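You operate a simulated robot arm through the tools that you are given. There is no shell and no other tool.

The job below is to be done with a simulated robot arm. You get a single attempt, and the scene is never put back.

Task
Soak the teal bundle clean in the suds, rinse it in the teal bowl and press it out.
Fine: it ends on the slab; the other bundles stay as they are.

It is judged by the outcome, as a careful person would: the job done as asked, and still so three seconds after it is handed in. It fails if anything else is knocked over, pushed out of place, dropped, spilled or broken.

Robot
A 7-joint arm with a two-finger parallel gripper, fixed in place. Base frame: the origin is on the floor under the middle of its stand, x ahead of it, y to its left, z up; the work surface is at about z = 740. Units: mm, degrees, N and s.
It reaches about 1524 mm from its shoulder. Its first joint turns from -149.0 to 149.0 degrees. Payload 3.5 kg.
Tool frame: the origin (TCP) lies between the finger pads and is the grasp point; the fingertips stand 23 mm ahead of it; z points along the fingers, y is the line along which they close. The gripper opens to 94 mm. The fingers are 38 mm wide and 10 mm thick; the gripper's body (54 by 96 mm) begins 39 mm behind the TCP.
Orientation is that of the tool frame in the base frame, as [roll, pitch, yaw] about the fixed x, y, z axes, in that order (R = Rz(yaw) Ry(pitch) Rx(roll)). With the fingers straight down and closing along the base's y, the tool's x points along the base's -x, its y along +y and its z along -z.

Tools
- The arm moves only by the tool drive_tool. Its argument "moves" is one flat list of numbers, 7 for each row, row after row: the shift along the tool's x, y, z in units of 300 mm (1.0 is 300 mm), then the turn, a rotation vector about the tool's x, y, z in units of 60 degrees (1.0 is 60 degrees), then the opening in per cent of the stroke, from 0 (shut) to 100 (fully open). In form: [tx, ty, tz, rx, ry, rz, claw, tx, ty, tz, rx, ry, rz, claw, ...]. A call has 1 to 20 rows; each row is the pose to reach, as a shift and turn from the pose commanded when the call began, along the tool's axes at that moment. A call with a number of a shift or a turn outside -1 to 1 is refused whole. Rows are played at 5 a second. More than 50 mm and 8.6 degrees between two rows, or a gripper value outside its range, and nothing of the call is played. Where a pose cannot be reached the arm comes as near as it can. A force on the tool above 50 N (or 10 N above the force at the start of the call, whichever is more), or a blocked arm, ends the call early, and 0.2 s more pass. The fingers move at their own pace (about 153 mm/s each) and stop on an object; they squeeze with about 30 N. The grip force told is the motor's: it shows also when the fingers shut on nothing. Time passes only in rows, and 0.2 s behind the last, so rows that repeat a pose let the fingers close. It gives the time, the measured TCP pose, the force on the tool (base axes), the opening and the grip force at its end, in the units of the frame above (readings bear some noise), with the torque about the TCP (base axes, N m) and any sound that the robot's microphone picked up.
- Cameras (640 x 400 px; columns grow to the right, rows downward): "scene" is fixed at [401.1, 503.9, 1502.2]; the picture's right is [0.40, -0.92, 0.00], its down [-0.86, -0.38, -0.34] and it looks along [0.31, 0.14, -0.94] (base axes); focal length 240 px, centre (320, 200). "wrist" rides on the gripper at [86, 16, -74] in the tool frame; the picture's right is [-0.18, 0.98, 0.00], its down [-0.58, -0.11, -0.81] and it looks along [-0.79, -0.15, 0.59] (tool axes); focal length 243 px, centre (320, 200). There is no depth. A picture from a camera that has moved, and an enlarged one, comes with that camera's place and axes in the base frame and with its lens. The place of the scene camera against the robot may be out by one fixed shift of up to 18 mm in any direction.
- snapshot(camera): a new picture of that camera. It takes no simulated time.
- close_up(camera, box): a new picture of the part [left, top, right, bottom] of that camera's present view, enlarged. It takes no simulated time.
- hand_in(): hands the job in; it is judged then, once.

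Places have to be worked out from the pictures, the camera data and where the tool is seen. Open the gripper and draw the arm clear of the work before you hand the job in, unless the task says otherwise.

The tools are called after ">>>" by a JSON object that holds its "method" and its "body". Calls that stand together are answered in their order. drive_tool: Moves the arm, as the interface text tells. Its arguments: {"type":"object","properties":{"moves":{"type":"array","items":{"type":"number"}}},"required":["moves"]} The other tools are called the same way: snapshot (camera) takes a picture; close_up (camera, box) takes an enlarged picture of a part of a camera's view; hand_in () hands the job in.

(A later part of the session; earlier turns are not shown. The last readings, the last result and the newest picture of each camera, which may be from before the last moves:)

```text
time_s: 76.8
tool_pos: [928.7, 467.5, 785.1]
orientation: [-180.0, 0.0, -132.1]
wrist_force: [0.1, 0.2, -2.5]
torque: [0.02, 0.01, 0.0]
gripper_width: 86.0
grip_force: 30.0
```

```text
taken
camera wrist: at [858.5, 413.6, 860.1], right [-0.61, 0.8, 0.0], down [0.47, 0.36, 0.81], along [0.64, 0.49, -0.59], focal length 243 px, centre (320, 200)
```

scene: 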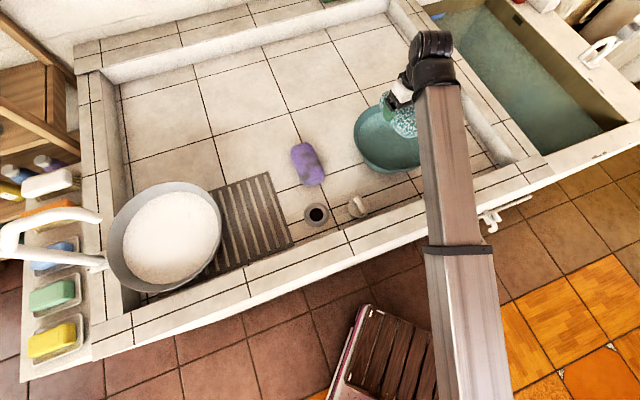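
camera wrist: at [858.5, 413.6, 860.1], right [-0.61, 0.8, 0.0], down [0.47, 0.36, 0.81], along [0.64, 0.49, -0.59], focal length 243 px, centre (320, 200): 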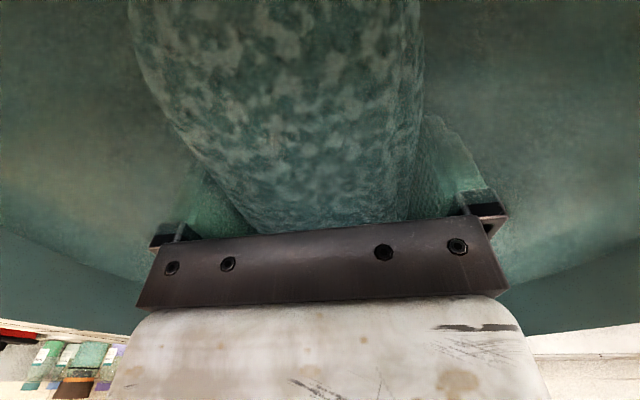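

No contact now at z ≈ 785 and the bundle is fully under. I swish gently ±9 mm here.

>>> {"method": "drive_tool", "body": {"moves": [0, -0.02, 0, 0, 0, 0, 0, 0, -0.03, 0, 0, 0, 0, 0, 0, 0, 0, 0, 0, 0, 0, 0, 0.02, 0, 0, 0, 0, 0, 0, 0, 0, 0, 0, 0, 0, 0, -0.03, 0, 0, 0, 0, 0, 0, 0, 0, 0, 0, 0, 0, 0, 0.02, 0, 0, 0, 0, 0, 0, 0, 0, 0, 0, 0, 0, 0, -0.03, 0, 0, 0, 0, 0, 0, 0, 0, 0, 0, 0, 0, 0, 0.02, 0, 0, 0, 0, 0, 0, 0, 0, 0, 0, 0, 0, 0, -0.03, 0, 0, 0, 0, 0, 0, 0, 0, 0, 0, 0, 0, 0, 0.02, 0, 0, 0, 0, 0, 0, 0, 0, 0, 0, 0, 0, 0, -0.03, 0, 0, 0, 0, 0, 0, 0, 0, 0, 0, 0, 0]}}

>>> {"method": "snapshot", "body": {"camera": "wrist"}}

>>> {"method": "close_up", "body": {"camera": "scene", "box": [330, 70, 450, 190]}}

```text
time_s: 80.8
tool_pos: [927.6, 464.5, 785.1]
orientation: [-179.9, 0.0, -132.1]
wrist_force: [-0.1, 1.1, -3.1]
torque: [0.01, 0.01, 0.02]
gripper_width: 86.1
grip_force: 30.1
```

```text
taken
camera wrist: at [858.2, 413.0, 860.2], right [-0.61, 0.8, 0.0], down [0.47, 0.36, 0.81], along [0.64, 0.49, -0.59], focal length 243 px, centre (320, 200)
```

wrist: 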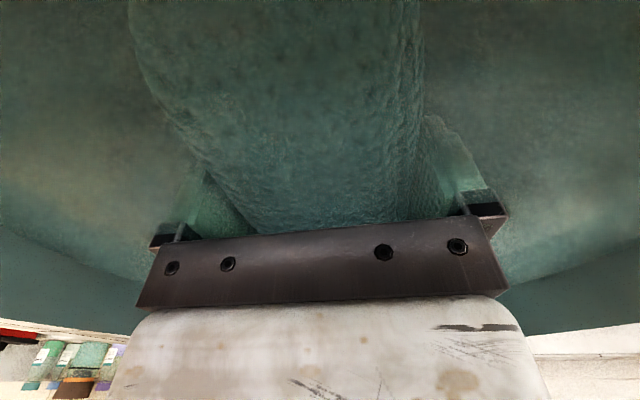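

```text
3.33 times, centred on (390, 130) of scene
camera zoom: at [401.1, 503.9, 1502.2], right [0.4, -0.92, 0.0], down [-0.86, -0.38, -0.34], along [0.31, 0.14, -0.94], focal length 800 px, centre (87, 433)
```

zoom: 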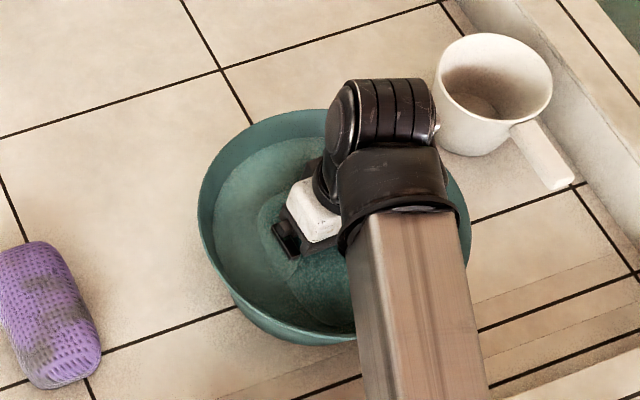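

The foam is gone now. I give it a few more seconds of gentle swishing to finish, then lift it out and inspect.

>>> {"method": "drive_tool", "body": {"moves": [0, -0.02, 0, 0, 0, 0, 0, 0, 0, 0, 0, 0, 0, 0, 0, 0.02, 0, 0, 0, 0, 0, 0, 0, 0, 0, 0, 0, 0, 0, -0.02, 0, 0, 0, 0, 0, 0, 0, 0, 0, 0, 0, 0, 0, 0.02, 0, 0, 0, 0, 0, 0, 0, 0, 0, 0, 0, 0, 0, -0.02, 0, 0, 0, 0, 0, 0, 0, 0, 0, 0, 0, 0, 0, 0, 0, 0, 0, 0, 0]}}

>>> {"method": "drive_tool", "body": {"moves": [0, 0, -0.03, 0, 0, 0, 0, 0, 0, -0.06, 0, 0, 0, 0, 0, 0, -0.09, 0, 0, 0, 0, 0, 0, -0.12, 0, 0, 0, 0, 0, 0, -0.16, 0, 0, 0, 0, 0, 0, -0.2, 0, 0, 0, 0, 0, 0, -0.24, 0, 0, 0, 0, 0, 0, -0.28, 0, 0, 0, 0, 0, 0, -0.28, 0, 0, 0, 0]}}

>>> {"method": "snapshot", "body": {"camera": "wrist"}}

>>> {"method": "close_up", "body": {"camera": "scene", "box": [330, 70, 450, 190]}}

```text
time_s: 83.2
tool_pos: [928.4, 466.4, 786.0]
orientation: [179.9, 0.1, -132.0]
wrist_force: [-0.4, 0.1, -2.2]
torque: [0.02, -0.01, 0.04]
gripper_width: 85.8
grip_force: 30.0
```

```text
time_s: 85.2
tool_pos: [926.6, 465.5, 870.1]
orientation: [-180.0, 0.1, -132.1]
wrist_force: [-0.1, -0.1, -3.1]
torque: [0.0, 0.0, 0.0]
gripper_width: 85.6
grip_force: 29.5
```

```text
taken
camera wrist: at [857.7, 412.2, 944.9], right [-0.61, 0.8, 0.0], down [0.47, 0.36, 0.81], along [0.64, 0.49, -0.59], focal length 243 px, centre (320, 200)
```

wrist: 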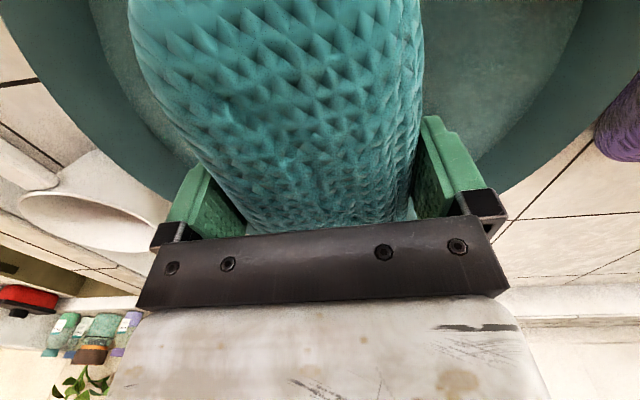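

```text
3.33 times, centred on (390, 130) of scene
camera zoom: at [401.1, 503.9, 1502.2], right [0.4, -0.92, 0.0], down [-0.86, -0.38, -0.34], along [0.31, 0.14, -0.94], focal length 800 px, centre (87, 433)
```

zoom: 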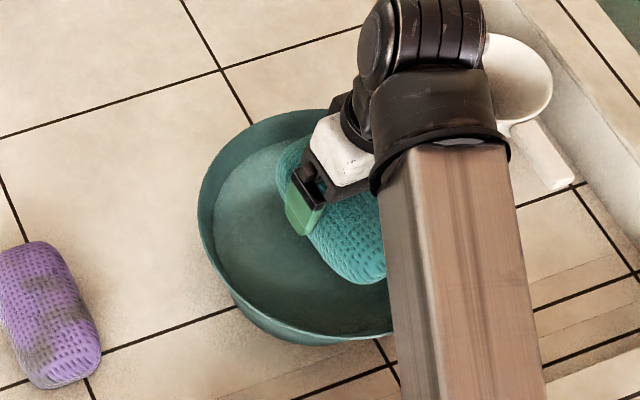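

The bundle is clean, rinsed and evenly teal. Next comes pressing it out on the ribbed slab, whose free part is centred near (530, 775), right of the suds pot. I lift to z ≈ 1000 and go back along the front edge, away from the purple bundle.

>>> {"method": "drive_tool", "body": {"moves": [0, 0, -0.1, 0, 0, 0, 0, 0, 0, -0.22, 0, 0, 0, 0, 0, 0, -0.34, 0, 0, 0, 0, 0.05, 0.056, -0.433, 0, 0, 0, 0, 0.13, 0.146, -0.433, 0, 0, 0, 0, 0.21, 0.236, -0.433, 0, 0, 0, 0, 0.29, 0.326, -0.433, 0, 0, 0, 0, 0.37, 0.416, -0.433, 0, 0, 0, 0, 0.43, 0.483, -0.433, 0, 0, 0, 0, 0.47, 0.528, -0.433, 0, 0, 0, 0]}}

>>> {"method": "snapshot", "body": {"camera": "scene"}}

```text
time_s: 87.4
tool_pos: [714.6, 467.2, 999.3]
orientation: [180.0, 0.0, -132.1]
wrist_force: [0.6, -0.8, -1.6]
torque: [0.01, -0.01, 0.0]
gripper_width: 86.0
grip_force: 29.7
```

```text
taken
```

scene: 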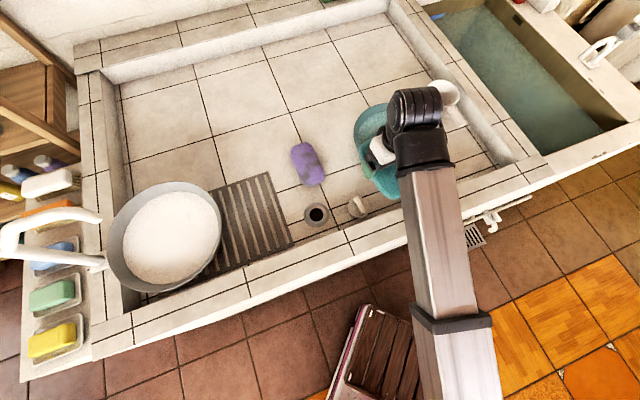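

Next leg along the front to about (509, 685).

>>> {"method": "drive_tool", "body": {"moves": [-0.0099, 0.1244, 0, 0, 0, 0, 0, -0.0198, 0.2488, 0, 0, 0, 0, 0, -0.0296, 0.3731, 0, 0, 0, 0, 0, -0.0395, 0.4975, 0, 0, 0, 0, 0, -0.0494, 0.6219, 0, 0, 0, 0, 0, -0.0593, 0.7463, 0, 0, 0, 0, 0, -0.0691, 0.8706, 0, 0, 0, 0, 0, -0.079, 0.995, 0, 0, 0, 0, 0, -0.079, 0.995, 0, 0, 0, 0, 0]}}

>>> {"method": "snapshot", "body": {"camera": "scene"}}

>>> {"method": "snapshot", "body": {"camera": "wrist"}}

```text
time_s: 89.4
tool_pos: [510.6, 684.2, 996.6]
orientation: [180.0, 0.1, -132.1]
wrist_force: [-0.7, 0.2, -2.8]
torque: [0.01, -0.02, -0.01]
gripper_width: 85.9
grip_force: 30.0
```

```text
taken
```

scene: 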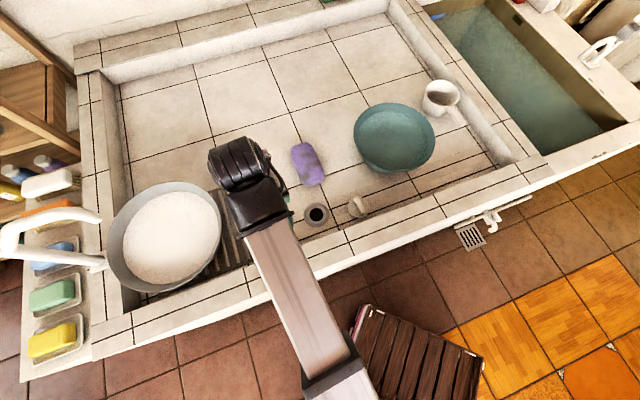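

```text
taken
camera wrist: at [441.8, 631.8, 1072.4], right [-0.61, 0.8, 0.0], down [0.47, 0.36, 0.81], along [0.64, 0.49, -0.59], focal length 243 px, centre (320, 200)
```

wrist: 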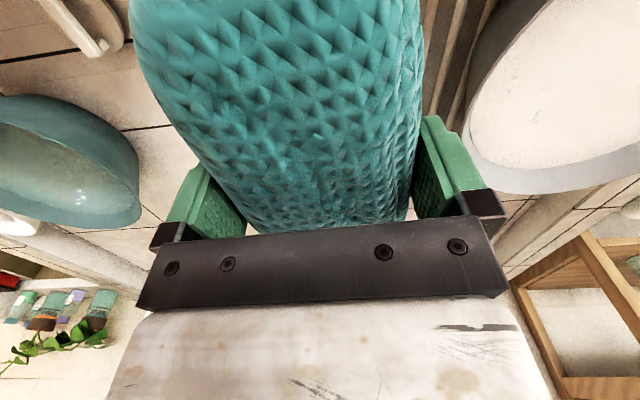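

I move over the slab's free part, to about (525, 777), and lower to z ≈ 900 to check the position.

>>> {"method": "drive_tool", "body": {"moves": [-0.09, 0.058, 0.02, 0, 0, 0, 0, -0.18, 0.116, 0.05, 0, 0, 0, 0, -0.263, 0.17, 0.1, 0, 0, 0, 0, -0.263, 0.17, 0.18, 0, 0, 0, 0, -0.263, 0.17, 0.26, 0, 0, 0, 0, -0.263, 0.17, 0.322, 0, 0, 0, 0, -0.263, 0.17, 0.322, 0, 0, 0, 0]}}

>>> {"method": "snapshot", "body": {"camera": "scene"}}

>>> {"method": "snapshot", "body": {"camera": "wrist"}}

>>> {"method": "close_up", "body": {"camera": "scene", "box": [100, 150, 340, 300]}}

```text
time_s: 91.0
tool_pos: [525.0, 777.4, 900.6]
orientation: [179.9, 0.0, -132.1]
wrist_force: [-0.3, -0.5, -1.8]
torque: [0.01, -0.02, 0.0]
gripper_width: 85.9
grip_force: 29.9
```

```text
taken
```

scene: 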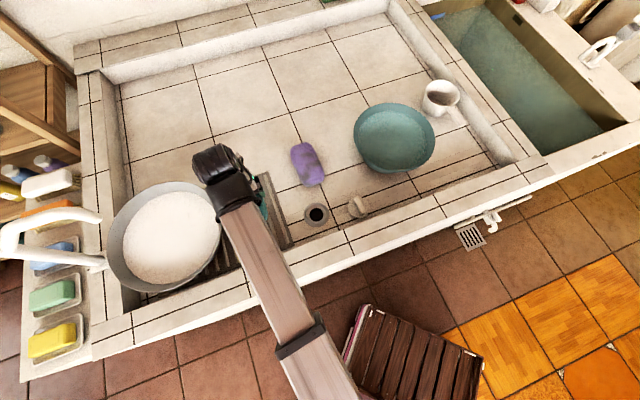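

```text
taken
camera wrist: at [455.9, 725.0, 975.9], right [-0.61, 0.8, 0.0], down [0.47, 0.36, 0.81], along [0.64, 0.49, -0.59], focal length 243 px, centre (320, 200)
```

wrist: 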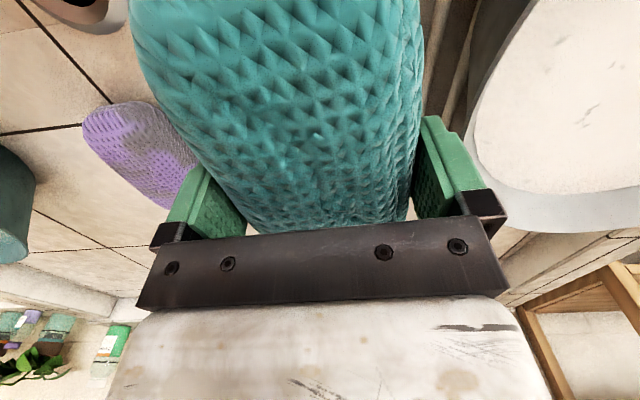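

```text
2.67 times, centred on (220, 225) of scene
camera zoom: at [401.1, 503.9, 1502.2], right [0.4, -0.92, 0.0], down [-0.86, -0.38, -0.34], along [0.31, 0.14, -0.94], focal length 640 px, centre (587, 133)
```

zoom: 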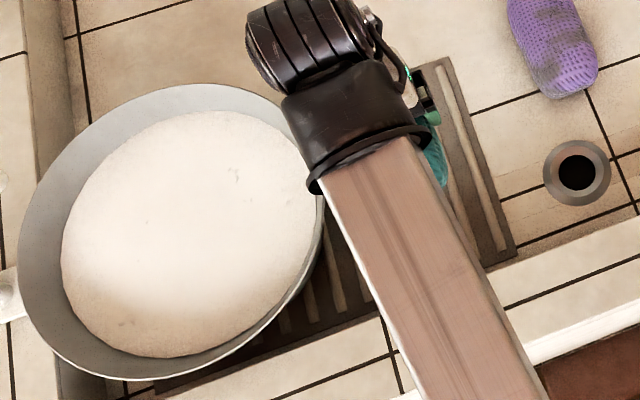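

The landing point falls mid-way on the slab's free part. I lower to z ≈ 806 first.

>>> {"method": "drive_tool", "body": {"moves": [0, 0, 0.065, 0, 0, 0, 0, 0, 0, 0.13, 0, 0, 0, 0, 0, 0, 0.195, 0, 0, 0, 0, 0, 0, 0.25, 0, 0, 0, 0, 0, 0, 0.29, 0, 0, 0, 0, 0, 0, 0.315, 0, 0, 0, 0, 0, 0, 0.315, 0, 0, 0, 0]}}

>>> {"method": "snapshot", "body": {"camera": "wrist"}}

>>> {"method": "close_up", "body": {"camera": "scene", "box": [100, 150, 340, 300]}}

```text
time_s: 92.6
tool_pos: [525.8, 776.9, 808.1]
orientation: [180.0, 0.0, -132.1]
wrist_force: [0.1, -0.5, -2.4]
torque: [0.03, 0.01, 0.0]
gripper_width: 85.9
grip_force: 29.9
```

```text
taken
camera wrist: at [455.3, 723.9, 884.0], right [-0.61, 0.8, 0.0], down [0.47, 0.36, 0.81], along [0.64, 0.49, -0.59], focal length 243 px, centre (320, 200)
```

wrist: 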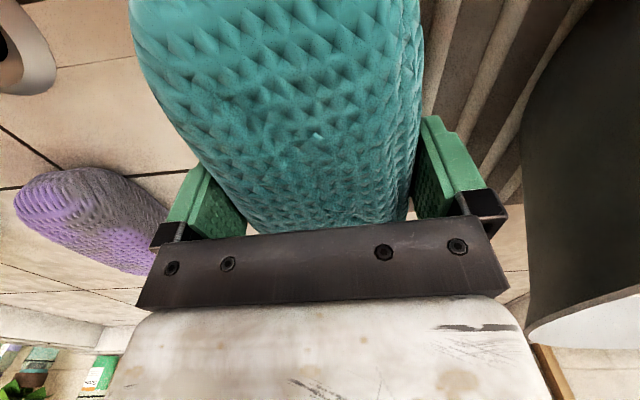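

```text
2.67 times, centred on (220, 225) of scene
camera zoom: at [401.1, 503.9, 1502.2], right [0.4, -0.92, 0.0], down [-0.86, -0.38, -0.34], along [0.31, 0.14, -0.94], focal length 640 px, centre (587, 133)
```

zoom: 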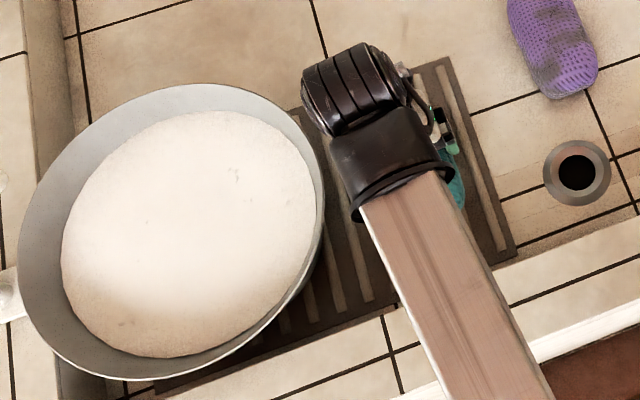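

I lower in 3 mm steps toward contact.

>>> {"method": "drive_tool", "body": {"moves": [0, 0, 0.01, 0, 0, 0, 0, 0, 0, 0.02, 0, 0, 0, 0, 0, 0, 0.03, 0, 0, 0, 0, 0, 0, 0.04, 0, 0, 0, 0, 0, 0, 0.04, 0, 0, 0, 0]}}

```text
time_s: 93.8
tool_pos: [524.1, 777.1, 795.9]
orientation: [-180.0, 0.0, -132.1]
wrist_force: [-0.2, 0.5, -2.7]
torque: [0.02, -0.03, 0.03]
gripper_width: 86.1
grip_force: 30.3
```

No contact yet at z ≈ 796; I continue in 2 mm steps.

>>> {"method": "drive_tool", "body": {"moves": [0, 0, 0.007, 0, 0, 0, 0, 0, 0, 0.014, 0, 0, 0, 0, 0, 0, 0.021, 0, 0, 0, 0, 0, 0, 0.021, 0, 0, 0, 0]}}

```text
time_s: 94.8
tool_pos: [524.9, 775.9, 789.9]
orientation: [-180.0, -0.1, -132.1]
wrist_force: [0.1, -0.6, -2.2]
torque: [0.01, -0.02, 0.0]
gripper_width: 85.6
grip_force: 29.6
```

>>> {"method": "drive_tool", "body": {"moves": [0, 0, 0.007, 0, 0, 0, 0, 0, 0, 0.014, 0, 0, 0, 0, 0, 0, 0.021, 0, 0, 0, 0, 0, 0, 0.021, 0, 0, 0, 0]}}

```text
time_s: 95.8
tool_pos: [524.8, 777.7, 785.6]
orientation: [-180.0, 0.1, -132.1]
wrist_force: [3.9, 0.0, 24.9]
torque: [0.4, 0.84, -0.13]
gripper_width: 86.0
grip_force: 30.1
```

Contact: about 25 N between bundle and slab at z ≈ 786. I look at it before releasing.

>>> {"method": "snapshot", "body": {"camera": "wrist"}}

>>> {"method": "close_up", "body": {"camera": "scene", "box": [200, 160, 300, 270]}}

```text
taken
camera wrist: at [455.5, 723.9, 860.1], right [-0.61, 0.8, 0.0], down [0.47, 0.36, 0.81], along [0.64, 0.49, -0.59], focal length 243 px, centre (320, 200)
```

wrist: 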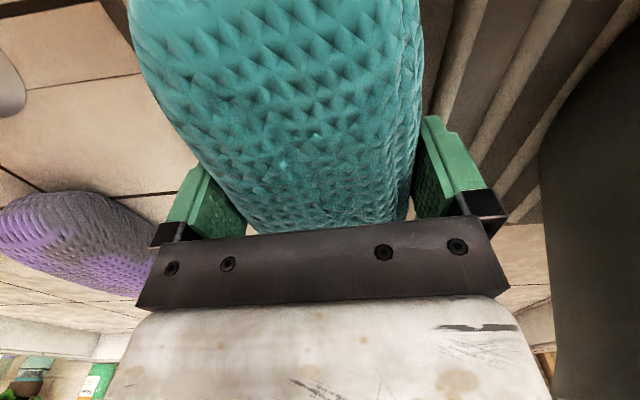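

```text
3.64 times, centred on (250, 215) of scene
camera zoom: at [401.1, 503.9, 1502.2], right [0.4, -0.92, 0.0], down [-0.86, -0.38, -0.34], along [0.31, 0.14, -0.94], focal length 872 px, centre (574, 146)
```

zoom: 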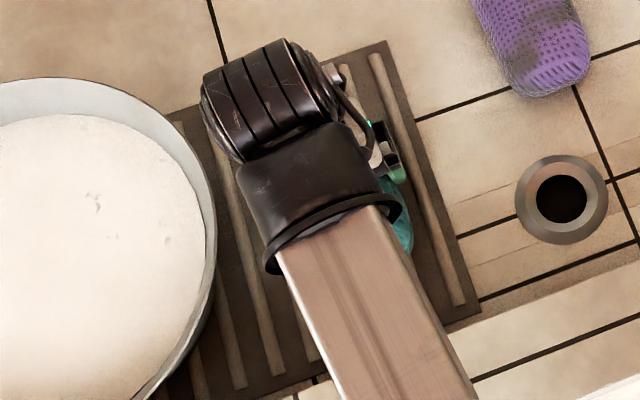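

I relieve the pressure by 1.5 mm and open the gripper.

>>> {"method": "drive_tool", "body": {"moves": [0, 0, -0.005, 0, 0, 0, 0, 0, 0, -0.005, 0, 0, 0, 50, 0, 0, -0.005, 0, 0, 0, 100, 0, 0, -0.005, 0, 0, 0, 100, 0, 0, -0.005, 0, 0, 0, 100]}}

>>> {"method": "snapshot", "body": {"camera": "wrist"}}

```text
time_s: 97.0
tool_pos: [524.7, 777.7, 785.9]
orientation: [-179.9, 0.0, -132.1]
wrist_force: [0.0, -0.3, 0.4]
torque: [0.0, 0.0, -0.02]
gripper_width: 93.7
grip_force: 0.0
```

```text
taken
camera wrist: at [455.2, 724.2, 860.4], right [-0.61, 0.8, 0.0], down [0.47, 0.36, 0.81], along [0.64, 0.49, -0.59], focal length 243 px, centre (320, 200)
```

wrist: 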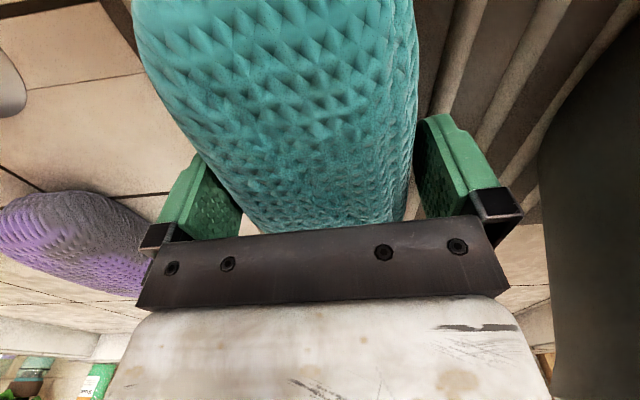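

Released cleanly. I rise straight up to z ≈ 880 and inspect the bundle.

>>> {"method": "drive_tool", "body": {"moves": [0, 0, -0.03, 0, 0, 0, 100, 0, 0, -0.08, 0, 0, 0, 100, 0, 0, -0.14, 0, 0, 0, 100, 0, 0, -0.22, 0, 0, 0, 100, 0, 0, -0.3, 0, 0, 0, 100, 0, 0, -0.36, 0, 0, 0, 100, 0, 0, -0.36, 0, 0, 0, 100]}}

>>> {"method": "snapshot", "body": {"camera": "wrist"}}

>>> {"method": "close_up", "body": {"camera": "scene", "box": [200, 160, 300, 270]}}

```text
time_s: 98.6
tool_pos: [525.1, 778.5, 895.5]
orientation: [-180.0, 0.0, -132.0]
wrist_force: [-0.4, 0.3, 1.3]
torque: [-0.02, 0.02, 0.0]
gripper_width: 94.3
grip_force: 0.1
```

```text
taken
camera wrist: at [455.7, 725.0, 970.0], right [-0.61, 0.8, 0.0], down [0.47, 0.36, 0.81], along [0.64, 0.49, -0.59], focal length 243 px, centre (320, 200)
```

wrist: 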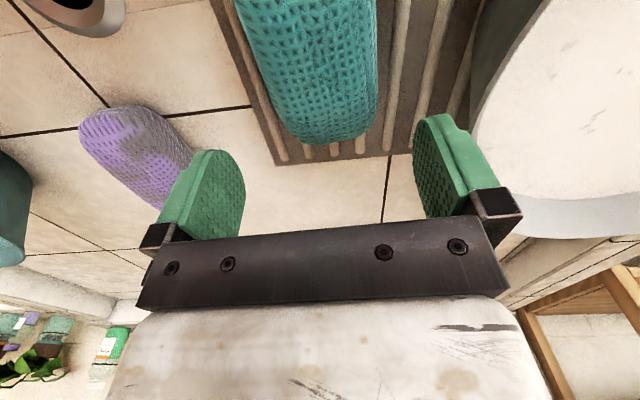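

```text
3.64 times, centred on (250, 215) of scene
camera zoom: at [401.1, 503.9, 1502.2], right [0.4, -0.92, 0.0], down [-0.86, -0.38, -0.34], along [0.31, 0.14, -0.94], focal length 872 px, centre (574, 146)
```

zoom: 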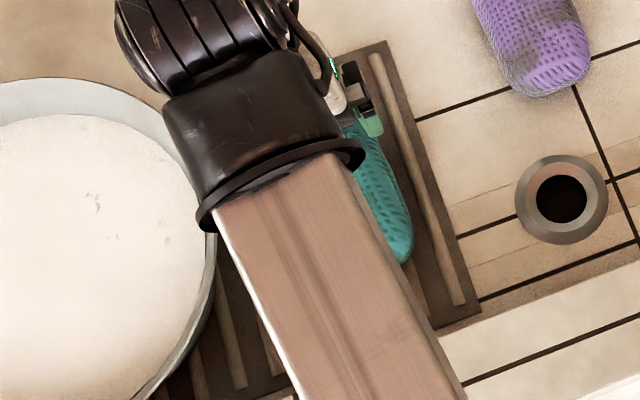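

The bundle lies squarely on the slab. I enlarge for a "before" picture of its wetness, then close the fingers to press on it from above.

>>> {"method": "close_up", "body": {"camera": "wrist", "box": [210, 0, 430, 170]}}

>>> {"method": "drive_tool", "body": {"moves": [0, 0, 0.05, 0, 0, 0, 60, 0, 0, 0.1, 0, 0, 0, 20, 0, 0, 0.13, 0, 0, 0, 0, 0, 0, 0.15, 0, 0, 0, 0, 0, 0, 0.15, 0, 0, 0, 0]}}

>>> {"method": "snapshot", "body": {"camera": "wrist"}}

```text
2.35 times, centred on (320, 85) of wrist
camera zoom: at [455.7, 725.0, 970.0], right [-0.61, 0.8, 0.0], down [0.47, 0.36, 0.81], along [0.64, 0.49, -0.59], focal length 571 px, centre (320, 471)
```

zoom: 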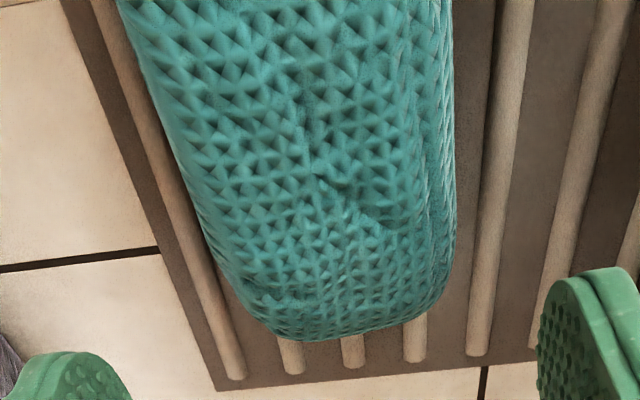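

```text
time_s: 99.8
tool_pos: [524.7, 778.4, 847.9]
orientation: [-179.9, 0.0, -132.1]
wrist_force: [-0.2, -0.2, -0.6]
torque: [-0.02, 0.04, -0.02]
gripper_width: 0.0
grip_force: 29.7
```

```text
taken
camera wrist: at [455.5, 726.4, 922.7], right [-0.61, 0.8, 0.0], down [0.47, 0.36, 0.81], along [0.64, 0.49, -0.59], focal length 243 px, centre (320, 200)
```

wrist: 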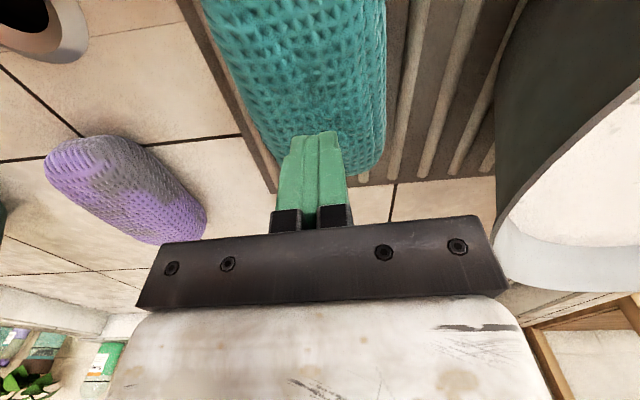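

Fingers are shut above the bundle's middle. I lower in 3 mm steps until they press on it.

>>> {"method": "drive_tool", "body": {"moves": [0, 0, 0.01, 0, 0, 0, 0, 0, 0, 0.02, 0, 0, 0, 0, 0, 0, 0.03, 0, 0, 0, 0, 0, 0, 0.03, 0, 0, 0, 0]}}

>>> {"method": "drive_tool", "body": {"moves": [0, 0, 0.007, 0, 0, 0, 0, 0, 0, 0.014, 0, 0, 0, 0, 0, 0, 0.014, 0, 0, 0, 0]}}

```text
time_s: 100.8
tool_pos: [525.5, 777.7, 838.4]
orientation: [-180.0, 0.0, -132.1]
wrist_force: [0.6, -0.2, 0.2]
torque: [0.01, 0.02, -0.01]
gripper_width: 0.0
grip_force: 29.8
```

```text
time_s: 101.6
tool_pos: [525.3, 777.3, 835.5]
orientation: [180.0, 0.0, -132.0]
wrist_force: [-0.6, 0.5, -0.4]
torque: [-0.03, -0.03, -0.03]
gripper_width: 0.0
grip_force: 30.3
```

>>> {"method": "drive_tool", "body": {"moves": [0, 0, 0.007, 0, 0, 0, 0, 0, 0, 0.014, 0, 0, 0, 0, 0, 0, 0.021, 0, 0, 0, 0, 0, 0, 0.021, 0, 0, 0, 0]}}

```text
time_s: 102.6
tool_pos: [526.0, 778.9, 828.3]
orientation: [180.0, 0.1, -132.1]
wrist_force: [-0.8, 0.1, 0.5]
torque: [0.01, 0.04, 0.0]
gripper_width: 0.0
grip_force: 29.5
```

Still free at z ≈ 828; I go on in 2 mm steps.

>>> {"method": "drive_tool", "body": {"moves": [0, 0, 0.007, 0, 0, 0, 0, 0, 0, 0.014, 0, 0, 0, 0, 0, 0, 0.021, 0, 0, 0, 0, 0, 0, 0.021, 0, 0, 0, 0]}}

>>> {"method": "snapshot", "body": {"camera": "wrist"}}

```text
time_s: 103.6
tool_pos: [525.6, 777.4, 824.7]
orientation: [-179.9, 0.1, -132.1]
wrist_force: [-4.8, 2.2, 45.5]
torque: [-0.25, -0.21, 0.0]
gripper_width: 0.0
grip_force: 30.6
```

```text
taken
camera wrist: at [456.0, 724.3, 898.8], right [-0.61, 0.8, 0.0], down [0.47, 0.36, 0.81], along [0.64, 0.49, -0.59], focal length 243 px, centre (320, 200)
```

wrist: 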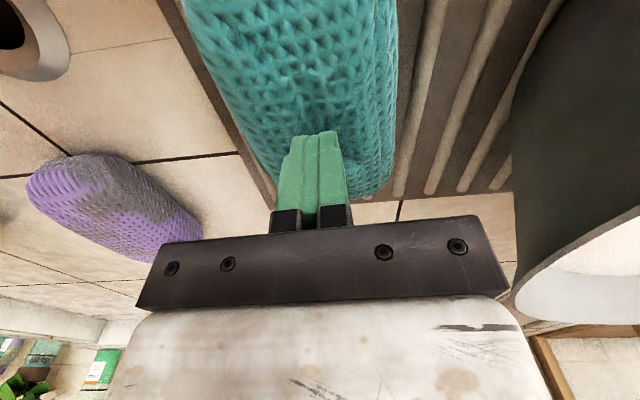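

The fingers press on the bundle with about 45 N. I hold the pressure for three seconds.

>>> {"method": "drive_tool", "body": {"moves": [0, 0, 0, 0, 0, 0, 0, 0, 0, 0, 0, 0, 0, 0, 0, 0, 0, 0, 0, 0, 0, 0, 0, 0, 0, 0, 0, 0, 0, 0, 0, 0, 0, 0, 0, 0, 0, 0, 0, 0, 0, 0, 0, 0, 0, 0, 0, 0, 0, 0, 0, 0, 0, 0, 0, 0, 0, 0, 0, 0, 0, 0, 0, 0, 0, 0, 0, 0, 0, 0, 0, 0, 0, 0, 0, 0, 0, 0, 0, 0, 0, 0, 0, 0, 0, 0, 0, 0, 0, 0, 0, 0, 0, 0, 0, 0, 0, 0, 0, 0, 0, 0, 0, 0, 0]}}

>>> {"method": "snapshot", "body": {"camera": "wrist"}}

>>> {"method": "close_up", "body": {"camera": "scene", "box": [200, 160, 300, 270]}}

```text
time_s: 104.2
tool_pos: [526.0, 777.4, 824.9]
orientation: [180.0, 0.1, -132.1]
wrist_force: [-5.2, -2.4, 21.0]
torque: [-0.13, -0.03, -0.08]
gripper_width: 0.0
grip_force: 29.7
stopped in row 2: the force on the tool passed its limit at 57 N (the readings are from after the stop); the commanded pose is now the measured one
```

```text
taken
camera wrist: at [455.9, 724.6, 899.0], right [-0.61, 0.8, 0.0], down [0.47, 0.36, 0.81], along [0.64, 0.49, -0.59], focal length 243 px, centre (320, 200)
```

wrist: 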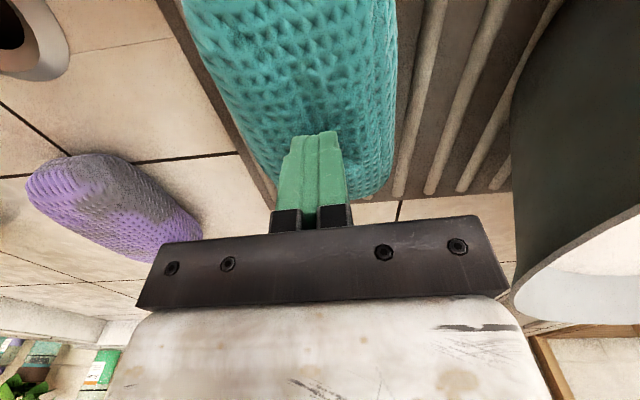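

```text
3.64 times, centred on (250, 215) of scene
camera zoom: at [401.1, 503.9, 1502.2], right [0.4, -0.92, 0.0], down [-0.86, -0.38, -0.34], along [0.31, 0.14, -0.94], focal length 872 px, centre (574, 146)
```

zoom: 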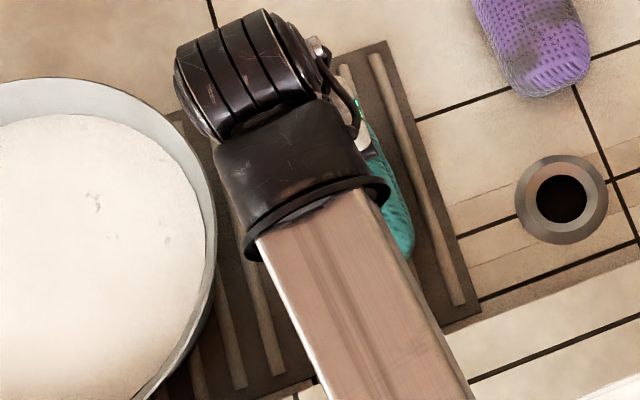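

The force crept over its limit and the call stopped; it now stands at 21 N. I hold there and watch it.

>>> {"method": "drive_tool", "body": {"moves": [0, 0, 0, 0, 0, 0, 0, 0, 0, 0, 0, 0, 0, 0, 0, 0, 0, 0, 0, 0, 0, 0, 0, 0, 0, 0, 0, 0, 0, 0, 0, 0, 0, 0, 0, 0, 0, 0, 0, 0, 0, 0, 0, 0, 0, 0, 0, 0, 0]}}

>>> {"method": "snapshot", "body": {"camera": "wrist"}}

```text
time_s: 105.8
tool_pos: [525.2, 777.9, 824.0]
orientation: [179.8, 0.1, -132.0]
wrist_force: [-6.4, 3.6, 38.7]
torque: [-0.14, -0.13, -0.03]
gripper_width: 0.2
grip_force: 30.4
```

```text
taken
camera wrist: at [456.0, 724.9, 898.6], right [-0.61, 0.8, 0.0], down [0.47, 0.36, 0.81], along [0.64, 0.49, -0.59], focal length 243 px, centre (320, 200)
```

wrist: 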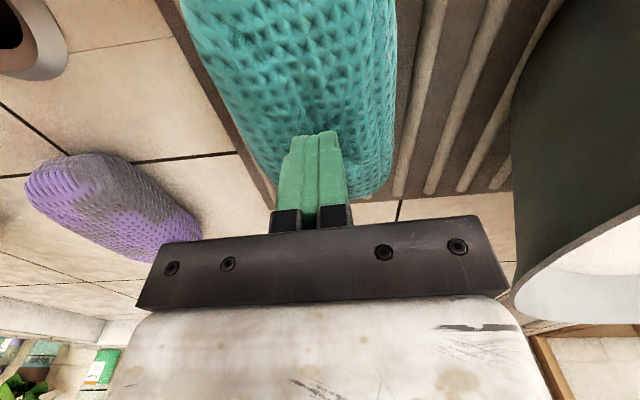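

The press stands near 39 N and the bundle's colour is getting lighter. I hold on for a few seconds more.

>>> {"method": "drive_tool", "body": {"moves": [0, 0, 0, 0, 0, 0, 0, 0, 0, 0, 0, 0, 0, 0, 0, 0, 0, 0, 0, 0, 0, 0, 0, 0, 0, 0, 0, 0, 0, 0, 0, 0, 0, 0, 0, 0, 0, 0, 0, 0, 0, 0, 0, 0, 0, 0, 0, 0, 0, 0, 0, 0, 0, 0, 0, 0, 0, 0, 0, 0, 0, 0, 0]}}

>>> {"method": "snapshot", "body": {"camera": "wrist"}}

>>> {"method": "close_up", "body": {"camera": "scene", "box": [200, 160, 300, 270]}}

```text
time_s: 107.8
tool_pos: [526.2, 777.2, 824.1]
orientation: [-180.0, 0.2, -132.1]
wrist_force: [-6.9, 8.3, 43.6]
torque: [-0.07, -0.15, 0.01]
gripper_width: 0.0
grip_force: 30.5
```

```text
taken
camera wrist: at [456.0, 724.6, 898.6], right [-0.61, 0.8, 0.0], down [0.47, 0.36, 0.81], along [0.64, 0.49, -0.59], focal length 243 px, centre (320, 200)
```

wrist: 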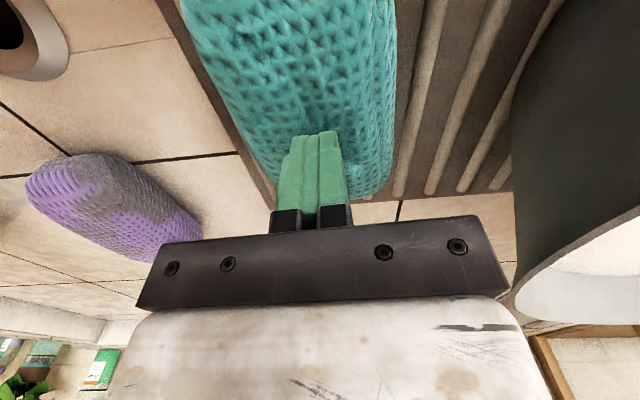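

```text
3.64 times, centred on (250, 215) of scene
camera zoom: at [401.1, 503.9, 1502.2], right [0.4, -0.92, 0.0], down [-0.86, -0.38, -0.34], along [0.31, 0.14, -0.94], focal length 872 px, centre (574, 146)
```

zoom: 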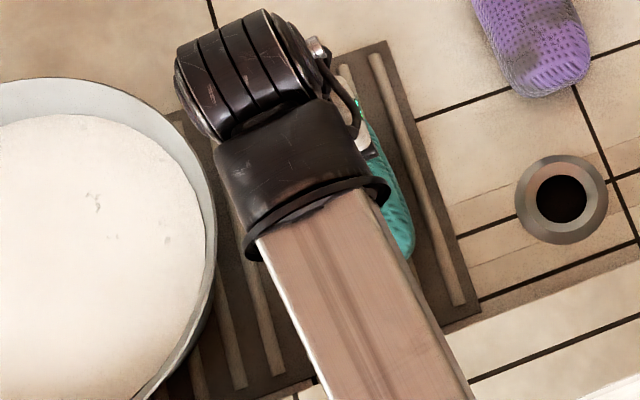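

The bundle is getting lighter. I enlarge it to judge how dry it looks.

>>> {"method": "close_up", "body": {"camera": "wrist", "box": [170, 0, 420, 210]}}

>>> {"method": "drive_tool", "body": {"moves": [0, 0, -0.01, 0, 0, 0, 0, 0, 0, -0.03, 0, 0, 0, 0, 0, 0, -0.06, 0, 0, 0, 0, 0, 0, -0.1, 0, 0, 0, 0, 0, 0, -0.1, 0, 0, 0, 0]}}

>>> {"method": "close_up", "body": {"camera": "wrist", "box": [170, 0, 420, 210]}}

```text
1.90 times, centred on (295, 105) of wrist
camera zoom: at [456.0, 724.6, 898.6], right [-0.61, 0.8, 0.0], down [0.47, 0.36, 0.81], along [0.64, 0.49, -0.59], focal length 462 px, centre (368, 381)
```

zoom: 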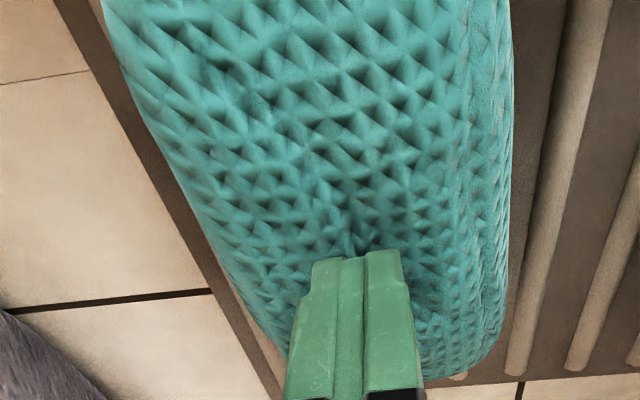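

```text
time_s: 109.0
tool_pos: [525.1, 777.7, 852.7]
orientation: [-179.9, 0.1, -132.0]
wrist_force: [-0.7, 0.0, -0.1]
torque: [0.0, 0.01, 0.01]
gripper_width: 0.2
grip_force: 30.6
```

```text
1.90 times, centred on (295, 105) of wrist
camera zoom: at [455.9, 724.7, 927.3], right [-0.61, 0.8, 0.0], down [0.47, 0.36, 0.81], along [0.64, 0.49, -0.59], focal length 462 px, centre (368, 381)
```

zoom: 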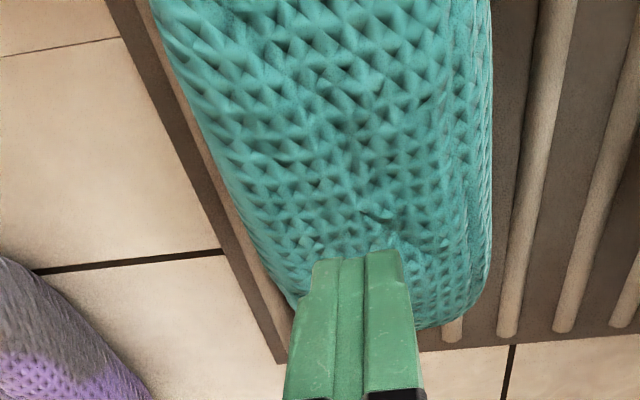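

It is clearly lighter. I press once more for about three seconds to be thorough.

>>> {"method": "drive_tool", "body": {"moves": [0, 0, 0.04, 0, 0, 0, 0, 0, 0, 0.07, 0, 0, 0, 0, 0, 0, 0.085, 0, 0, 0, 0, 0, 0, 0.092, 0, 0, 0, 0, 0, 0, 0.094, 0, 0, 0, 0, 0, 0, 0.094, 0, 0, 0, 0, 0, 0, 0.094, 0, 0, 0, 0, 0, 0, 0.094, 0, 0, 0, 0, 0, 0, 0.094, 0, 0, 0, 0, 0, 0, 0.094, 0, 0, 0, 0, 0, 0, 0.094, 0, 0, 0, 0, 0, 0, 0.094, 0, 0, 0, 0, 0, 0, 0.094, 0, 0, 0, 0, 0, 0, 0.094, 0, 0, 0, 0, 0, 0, 0.094, 0, 0, 0, 0, 0, 0, 0.094, 0, 0, 0, 0, 0, 0, 0.094, 0, 0, 0, 0, 0, 0, 0.094, 0, 0, 0, 0]}}

>>> {"method": "snapshot", "body": {"camera": "wrist"}}

```text
time_s: 112.8
tool_pos: [525.7, 777.9, 824.5]
orientation: [179.9, 0.2, -132.2]
wrist_force: [1.2, 0.8, 0.4]
torque: [-0.01, 0.0, 0.01]
gripper_width: 0.1
grip_force: 30.4
```

```text
taken
camera wrist: at [456.2, 725.1, 899.5], right [-0.61, 0.8, 0.0], down [0.47, 0.36, 0.81], along [0.64, 0.49, -0.59], focal length 243 px, centre (320, 200)
```

wrist: 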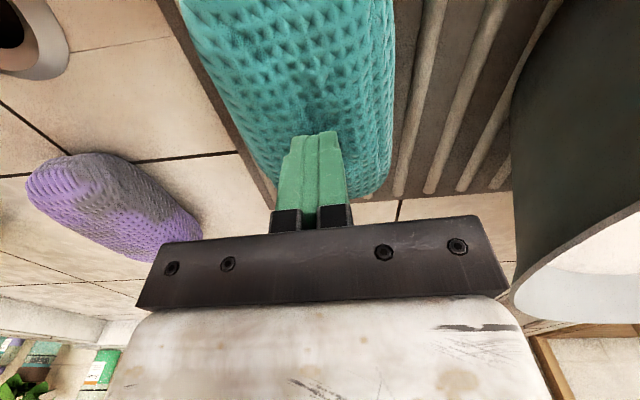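

At that height there was no contact this time; I go 2 mm lower and hold.

>>> {"method": "drive_tool", "body": {"moves": [0, 0, 0.003, 0, 0, 0, 0, 0, 0, 0.006, 0, 0, 0, 0, 0, 0, 0.006, 0, 0, 0, 0, 0, 0, 0.006, 0, 0, 0, 0]}}

```text
time_s: 113.8
tool_pos: [526.3, 777.5, 823.1]
orientation: [179.9, 0.2, -132.1]
wrist_force: [-3.9, 2.6, 23.6]
torque: [-0.06, -0.15, 0.01]
gripper_width: 0.0
grip_force: 30.1
```

Now 24 N. I add half a millimetre and hold for three seconds.

>>> {"method": "drive_tool", "body": {"moves": [0, 0, 0.0015, 0, 0, 0, 0, 0, 0, 0.0015, 0, 0, 0, 0, 0, 0, 0.0015, 0, 0, 0, 0, 0, 0, 0.0015, 0, 0, 0, 0, 0, 0, 0.0015, 0, 0, 0, 0, 0, 0, 0.0015, 0, 0, 0, 0, 0, 0, 0.0015, 0, 0, 0, 0, 0, 0, 0.0015, 0, 0, 0, 0, 0, 0, 0.0015, 0, 0, 0, 0, 0, 0, 0.0015, 0, 0, 0, 0, 0, 0, 0.0015, 0, 0, 0, 0, 0, 0, 0.0015, 0, 0, 0, 0, 0, 0, 0.0015, 0, 0, 0, 0, 0, 0, 0.0015, 0, 0, 0, 0, 0, 0, 0.0015, 0, 0, 0, 0]}}

>>> {"method": "close_up", "body": {"camera": "wrist", "box": [170, 0, 420, 210]}}

```text
time_s: 116.3
tool_pos: [525.3, 777.6, 824.5]
orientation: [179.8, 0.2, -132.0]
wrist_force: [-5.0, -0.6, 19.0]
torque: [-0.07, -0.03, -0.02]
gripper_width: 0.0
grip_force: 30.0
stopped in row 12: the force on the tool passed its limit at 50 N (the readings are from after the stop); the commanded pose is now the measured one
```

```text
1.90 times, centred on (295, 105) of wrist
camera zoom: at [455.6, 724.8, 898.7], right [-0.61, 0.79, 0.0], down [0.47, 0.36, 0.81], along [0.64, 0.49, -0.59], focal length 462 px, centre (368, 381)
```

zoom: 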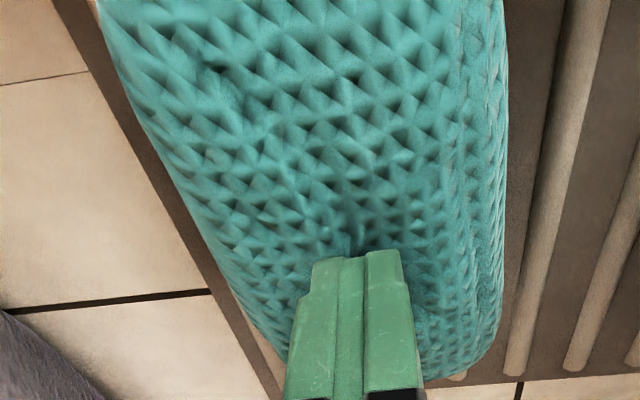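

The colour no longer changes, so the water is out. I lift straight up, open the gripper and draw back to view the whole scene.

>>> {"method": "drive_tool", "body": {"moves": [0, 0, -0.02, 0, 0, 0, 0, 0, 0, -0.08, 0, 0, 0, 0, 0, 0, -0.2, 0, 0, 0, 20, 0, 0, -0.34, 0, 0, 0, 60, 0, 0, -0.48, 0, 0, 0, 100, 0, 0, -0.6, 0, 0, 0, 100, 0.12, -0.05, -0.65, 0, 0, 0, 100, 0.26, -0.12, -0.68, 0, 0, 0, 100, 0.4, -0.2, -0.7, 0, 0, 0, 100, 0.5, -0.3, -0.7, 0, 0, 0, 100, 0.55, -0.42, -0.7, 0, 0, 0, 100, 0.6, -0.56, -0.7, 0, 0, 0, 100, 0.6, -0.7, -0.7, 0, 0, 0, 100, 0.6, -0.7, -0.7, 0, 0, 0, 100]}}

>>> {"method": "snapshot", "body": {"camera": "scene"}}

>>> {"method": "snapshot", "body": {"camera": "wrist"}}

```text
time_s: 119.3
tool_pos: [562.5, 502.9, 1031.7]
orientation: [179.9, 0.1, -132.0]
wrist_force: [0.4, 0.0, -0.5]
torque: [-0.02, 0.01, 0.01]
gripper_width: 94.2
grip_force: 0.1
```

```text
taken
```

scene: 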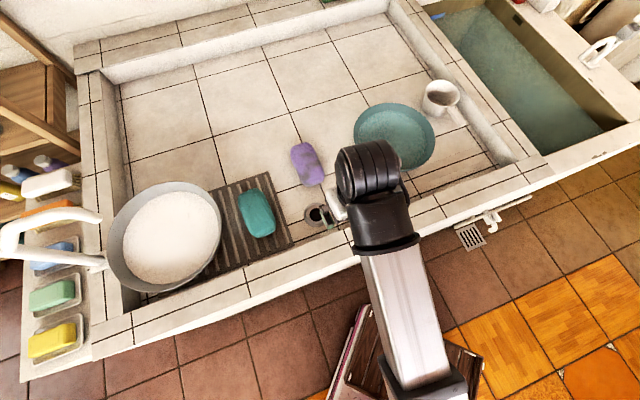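

```text
taken
camera wrist: at [492.8, 450.3, 1106.7], right [-0.61, 0.8, 0.0], down [0.47, 0.36, 0.81], along [0.64, 0.49, -0.59], focal length 243 px, centre (320, 200)
```

wrist: 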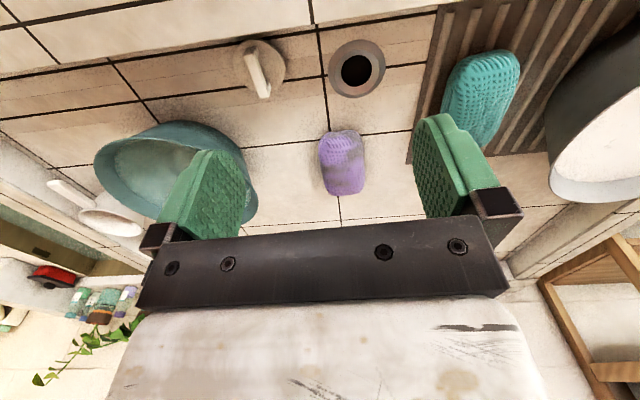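

>>> {"method": "close_up", "body": {"camera": "scene", "box": [200, 160, 300, 270]}}

>>> {"method": "close_up", "body": {"camera": "scene", "box": [100, 150, 340, 300]}}

>>> {"method": "close_up", "body": {"camera": "wrist", "box": [300, 0, 640, 210]}}

>>> {"method": "close_up", "body": {"camera": "wrist", "box": [80, 20, 400, 240]}}

```text
3.64 times, centred on (250, 215) of scene
camera zoom: at [401.1, 503.9, 1502.2], right [0.4, -0.92, 0.0], down [-0.86, -0.38, -0.34], along [0.31, 0.14, -0.94], focal length 872 px, centre (574, 146)
```

zoom: 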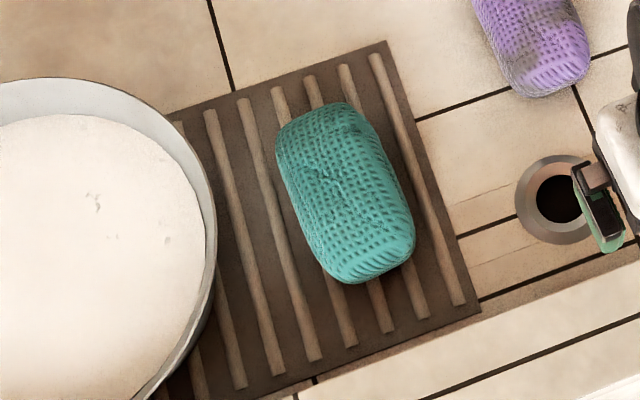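

```text
2.67 times, centred on (220, 225) of scene
camera zoom: at [401.1, 503.9, 1502.2], right [0.4, -0.92, 0.0], down [-0.86, -0.38, -0.34], along [0.31, 0.14, -0.94], focal length 640 px, centre (587, 133)
```

zoom: 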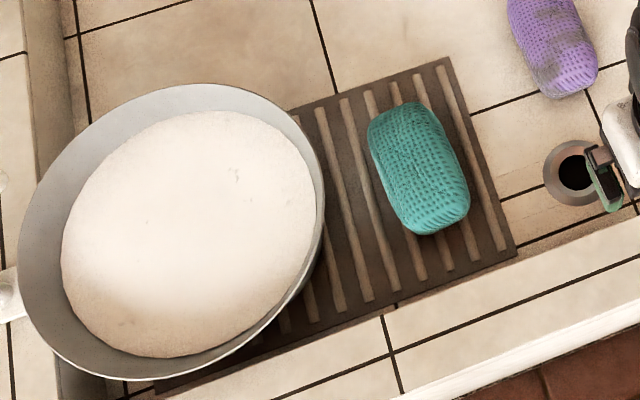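

```text
1.88 times, centred on (470, 105) of wrist
camera zoom: at [492.8, 450.3, 1106.7], right [-0.61, 0.8, 0.0], down [0.47, 0.36, 0.81], along [0.64, 0.49, -0.59], focal length 457 px, centre (38, 379)
```

zoom: 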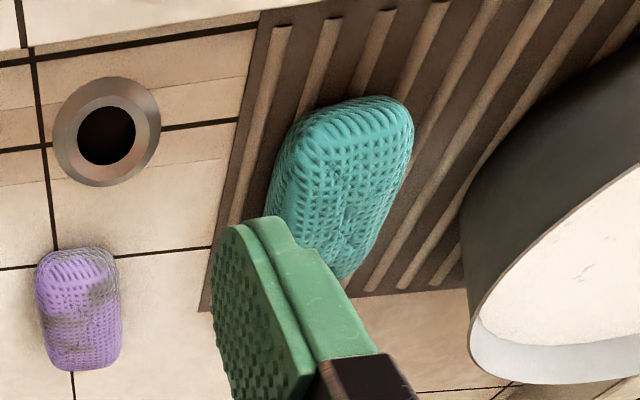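

```text
1.82 times, centred on (240, 130) of wrist
camera zoom: at [492.8, 450.3, 1106.7], right [-0.61, 0.8, 0.0], down [0.47, 0.36, 0.81], along [0.64, 0.49, -0.59], focal length 441 px, centre (466, 327)
```

zoom: 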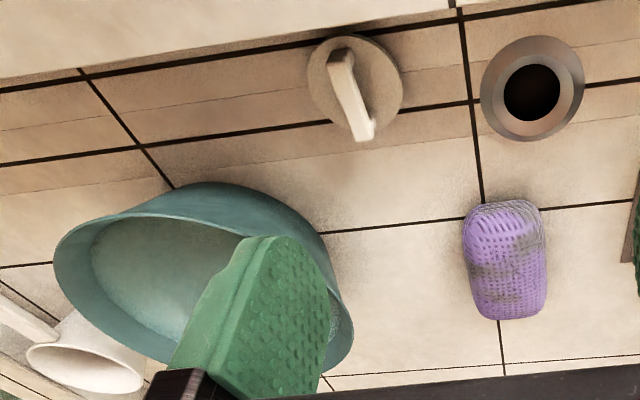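

The teal bundle lies clean and pressed out on the slab; purple bundle, bowl, mug, plug and drain are where they were, and the suds pot moved only about 5 mm. I draw the arm a bit further back and up, clear of everything.

>>> {"method": "drive_tool", "body": {"moves": [0.1, 0, -0.05, 0, 0, 0, 100, 0.2, 0, -0.1, 0, 0, 0, 100, 0.3, 0, -0.15, 0, 0, 0, 100, 0.4, 0, -0.2, 0, 0, 0, 100, 0.4, 0, -0.2, 0, 0, 0, 100]}}

>>> {"method": "snapshot", "body": {"camera": "scene"}}

>>> {"method": "close_up", "body": {"camera": "scene", "box": [200, 160, 300, 270]}}

```text
time_s: 119.8
tool_pos: [545.2, 484.0, 1046.4]
orientation: [-179.7, 1.1, -132.3]
wrist_force: [5.8, 4.9, -14.9]
torque: [0.38, -0.69, -0.03]
gripper_width: 93.9
grip_force: 0.0
stopped in row 2: the force on the tool passed its limit at 73 N (the readings are from after the stop); the commanded pose is now the measured one
```

```text
taken
```

scene: 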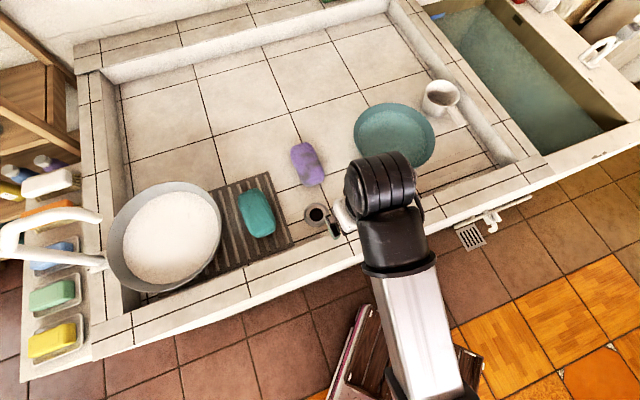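

```text
3.64 times, centred on (250, 215) of scene
camera zoom: at [401.1, 503.9, 1502.2], right [0.4, -0.92, 0.0], down [-0.86, -0.38, -0.34], along [0.31, 0.14, -0.94], focal length 872 px, centre (574, 146)
```

zoom: 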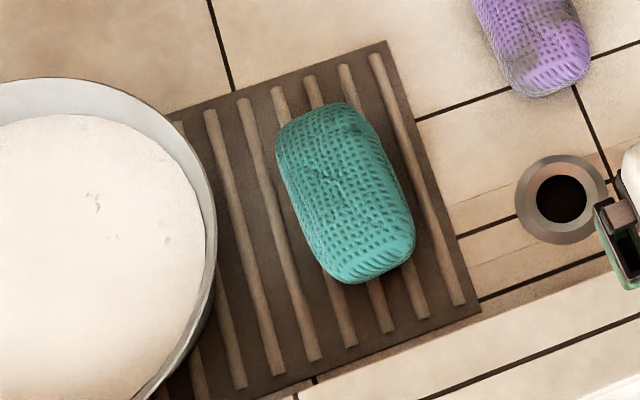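

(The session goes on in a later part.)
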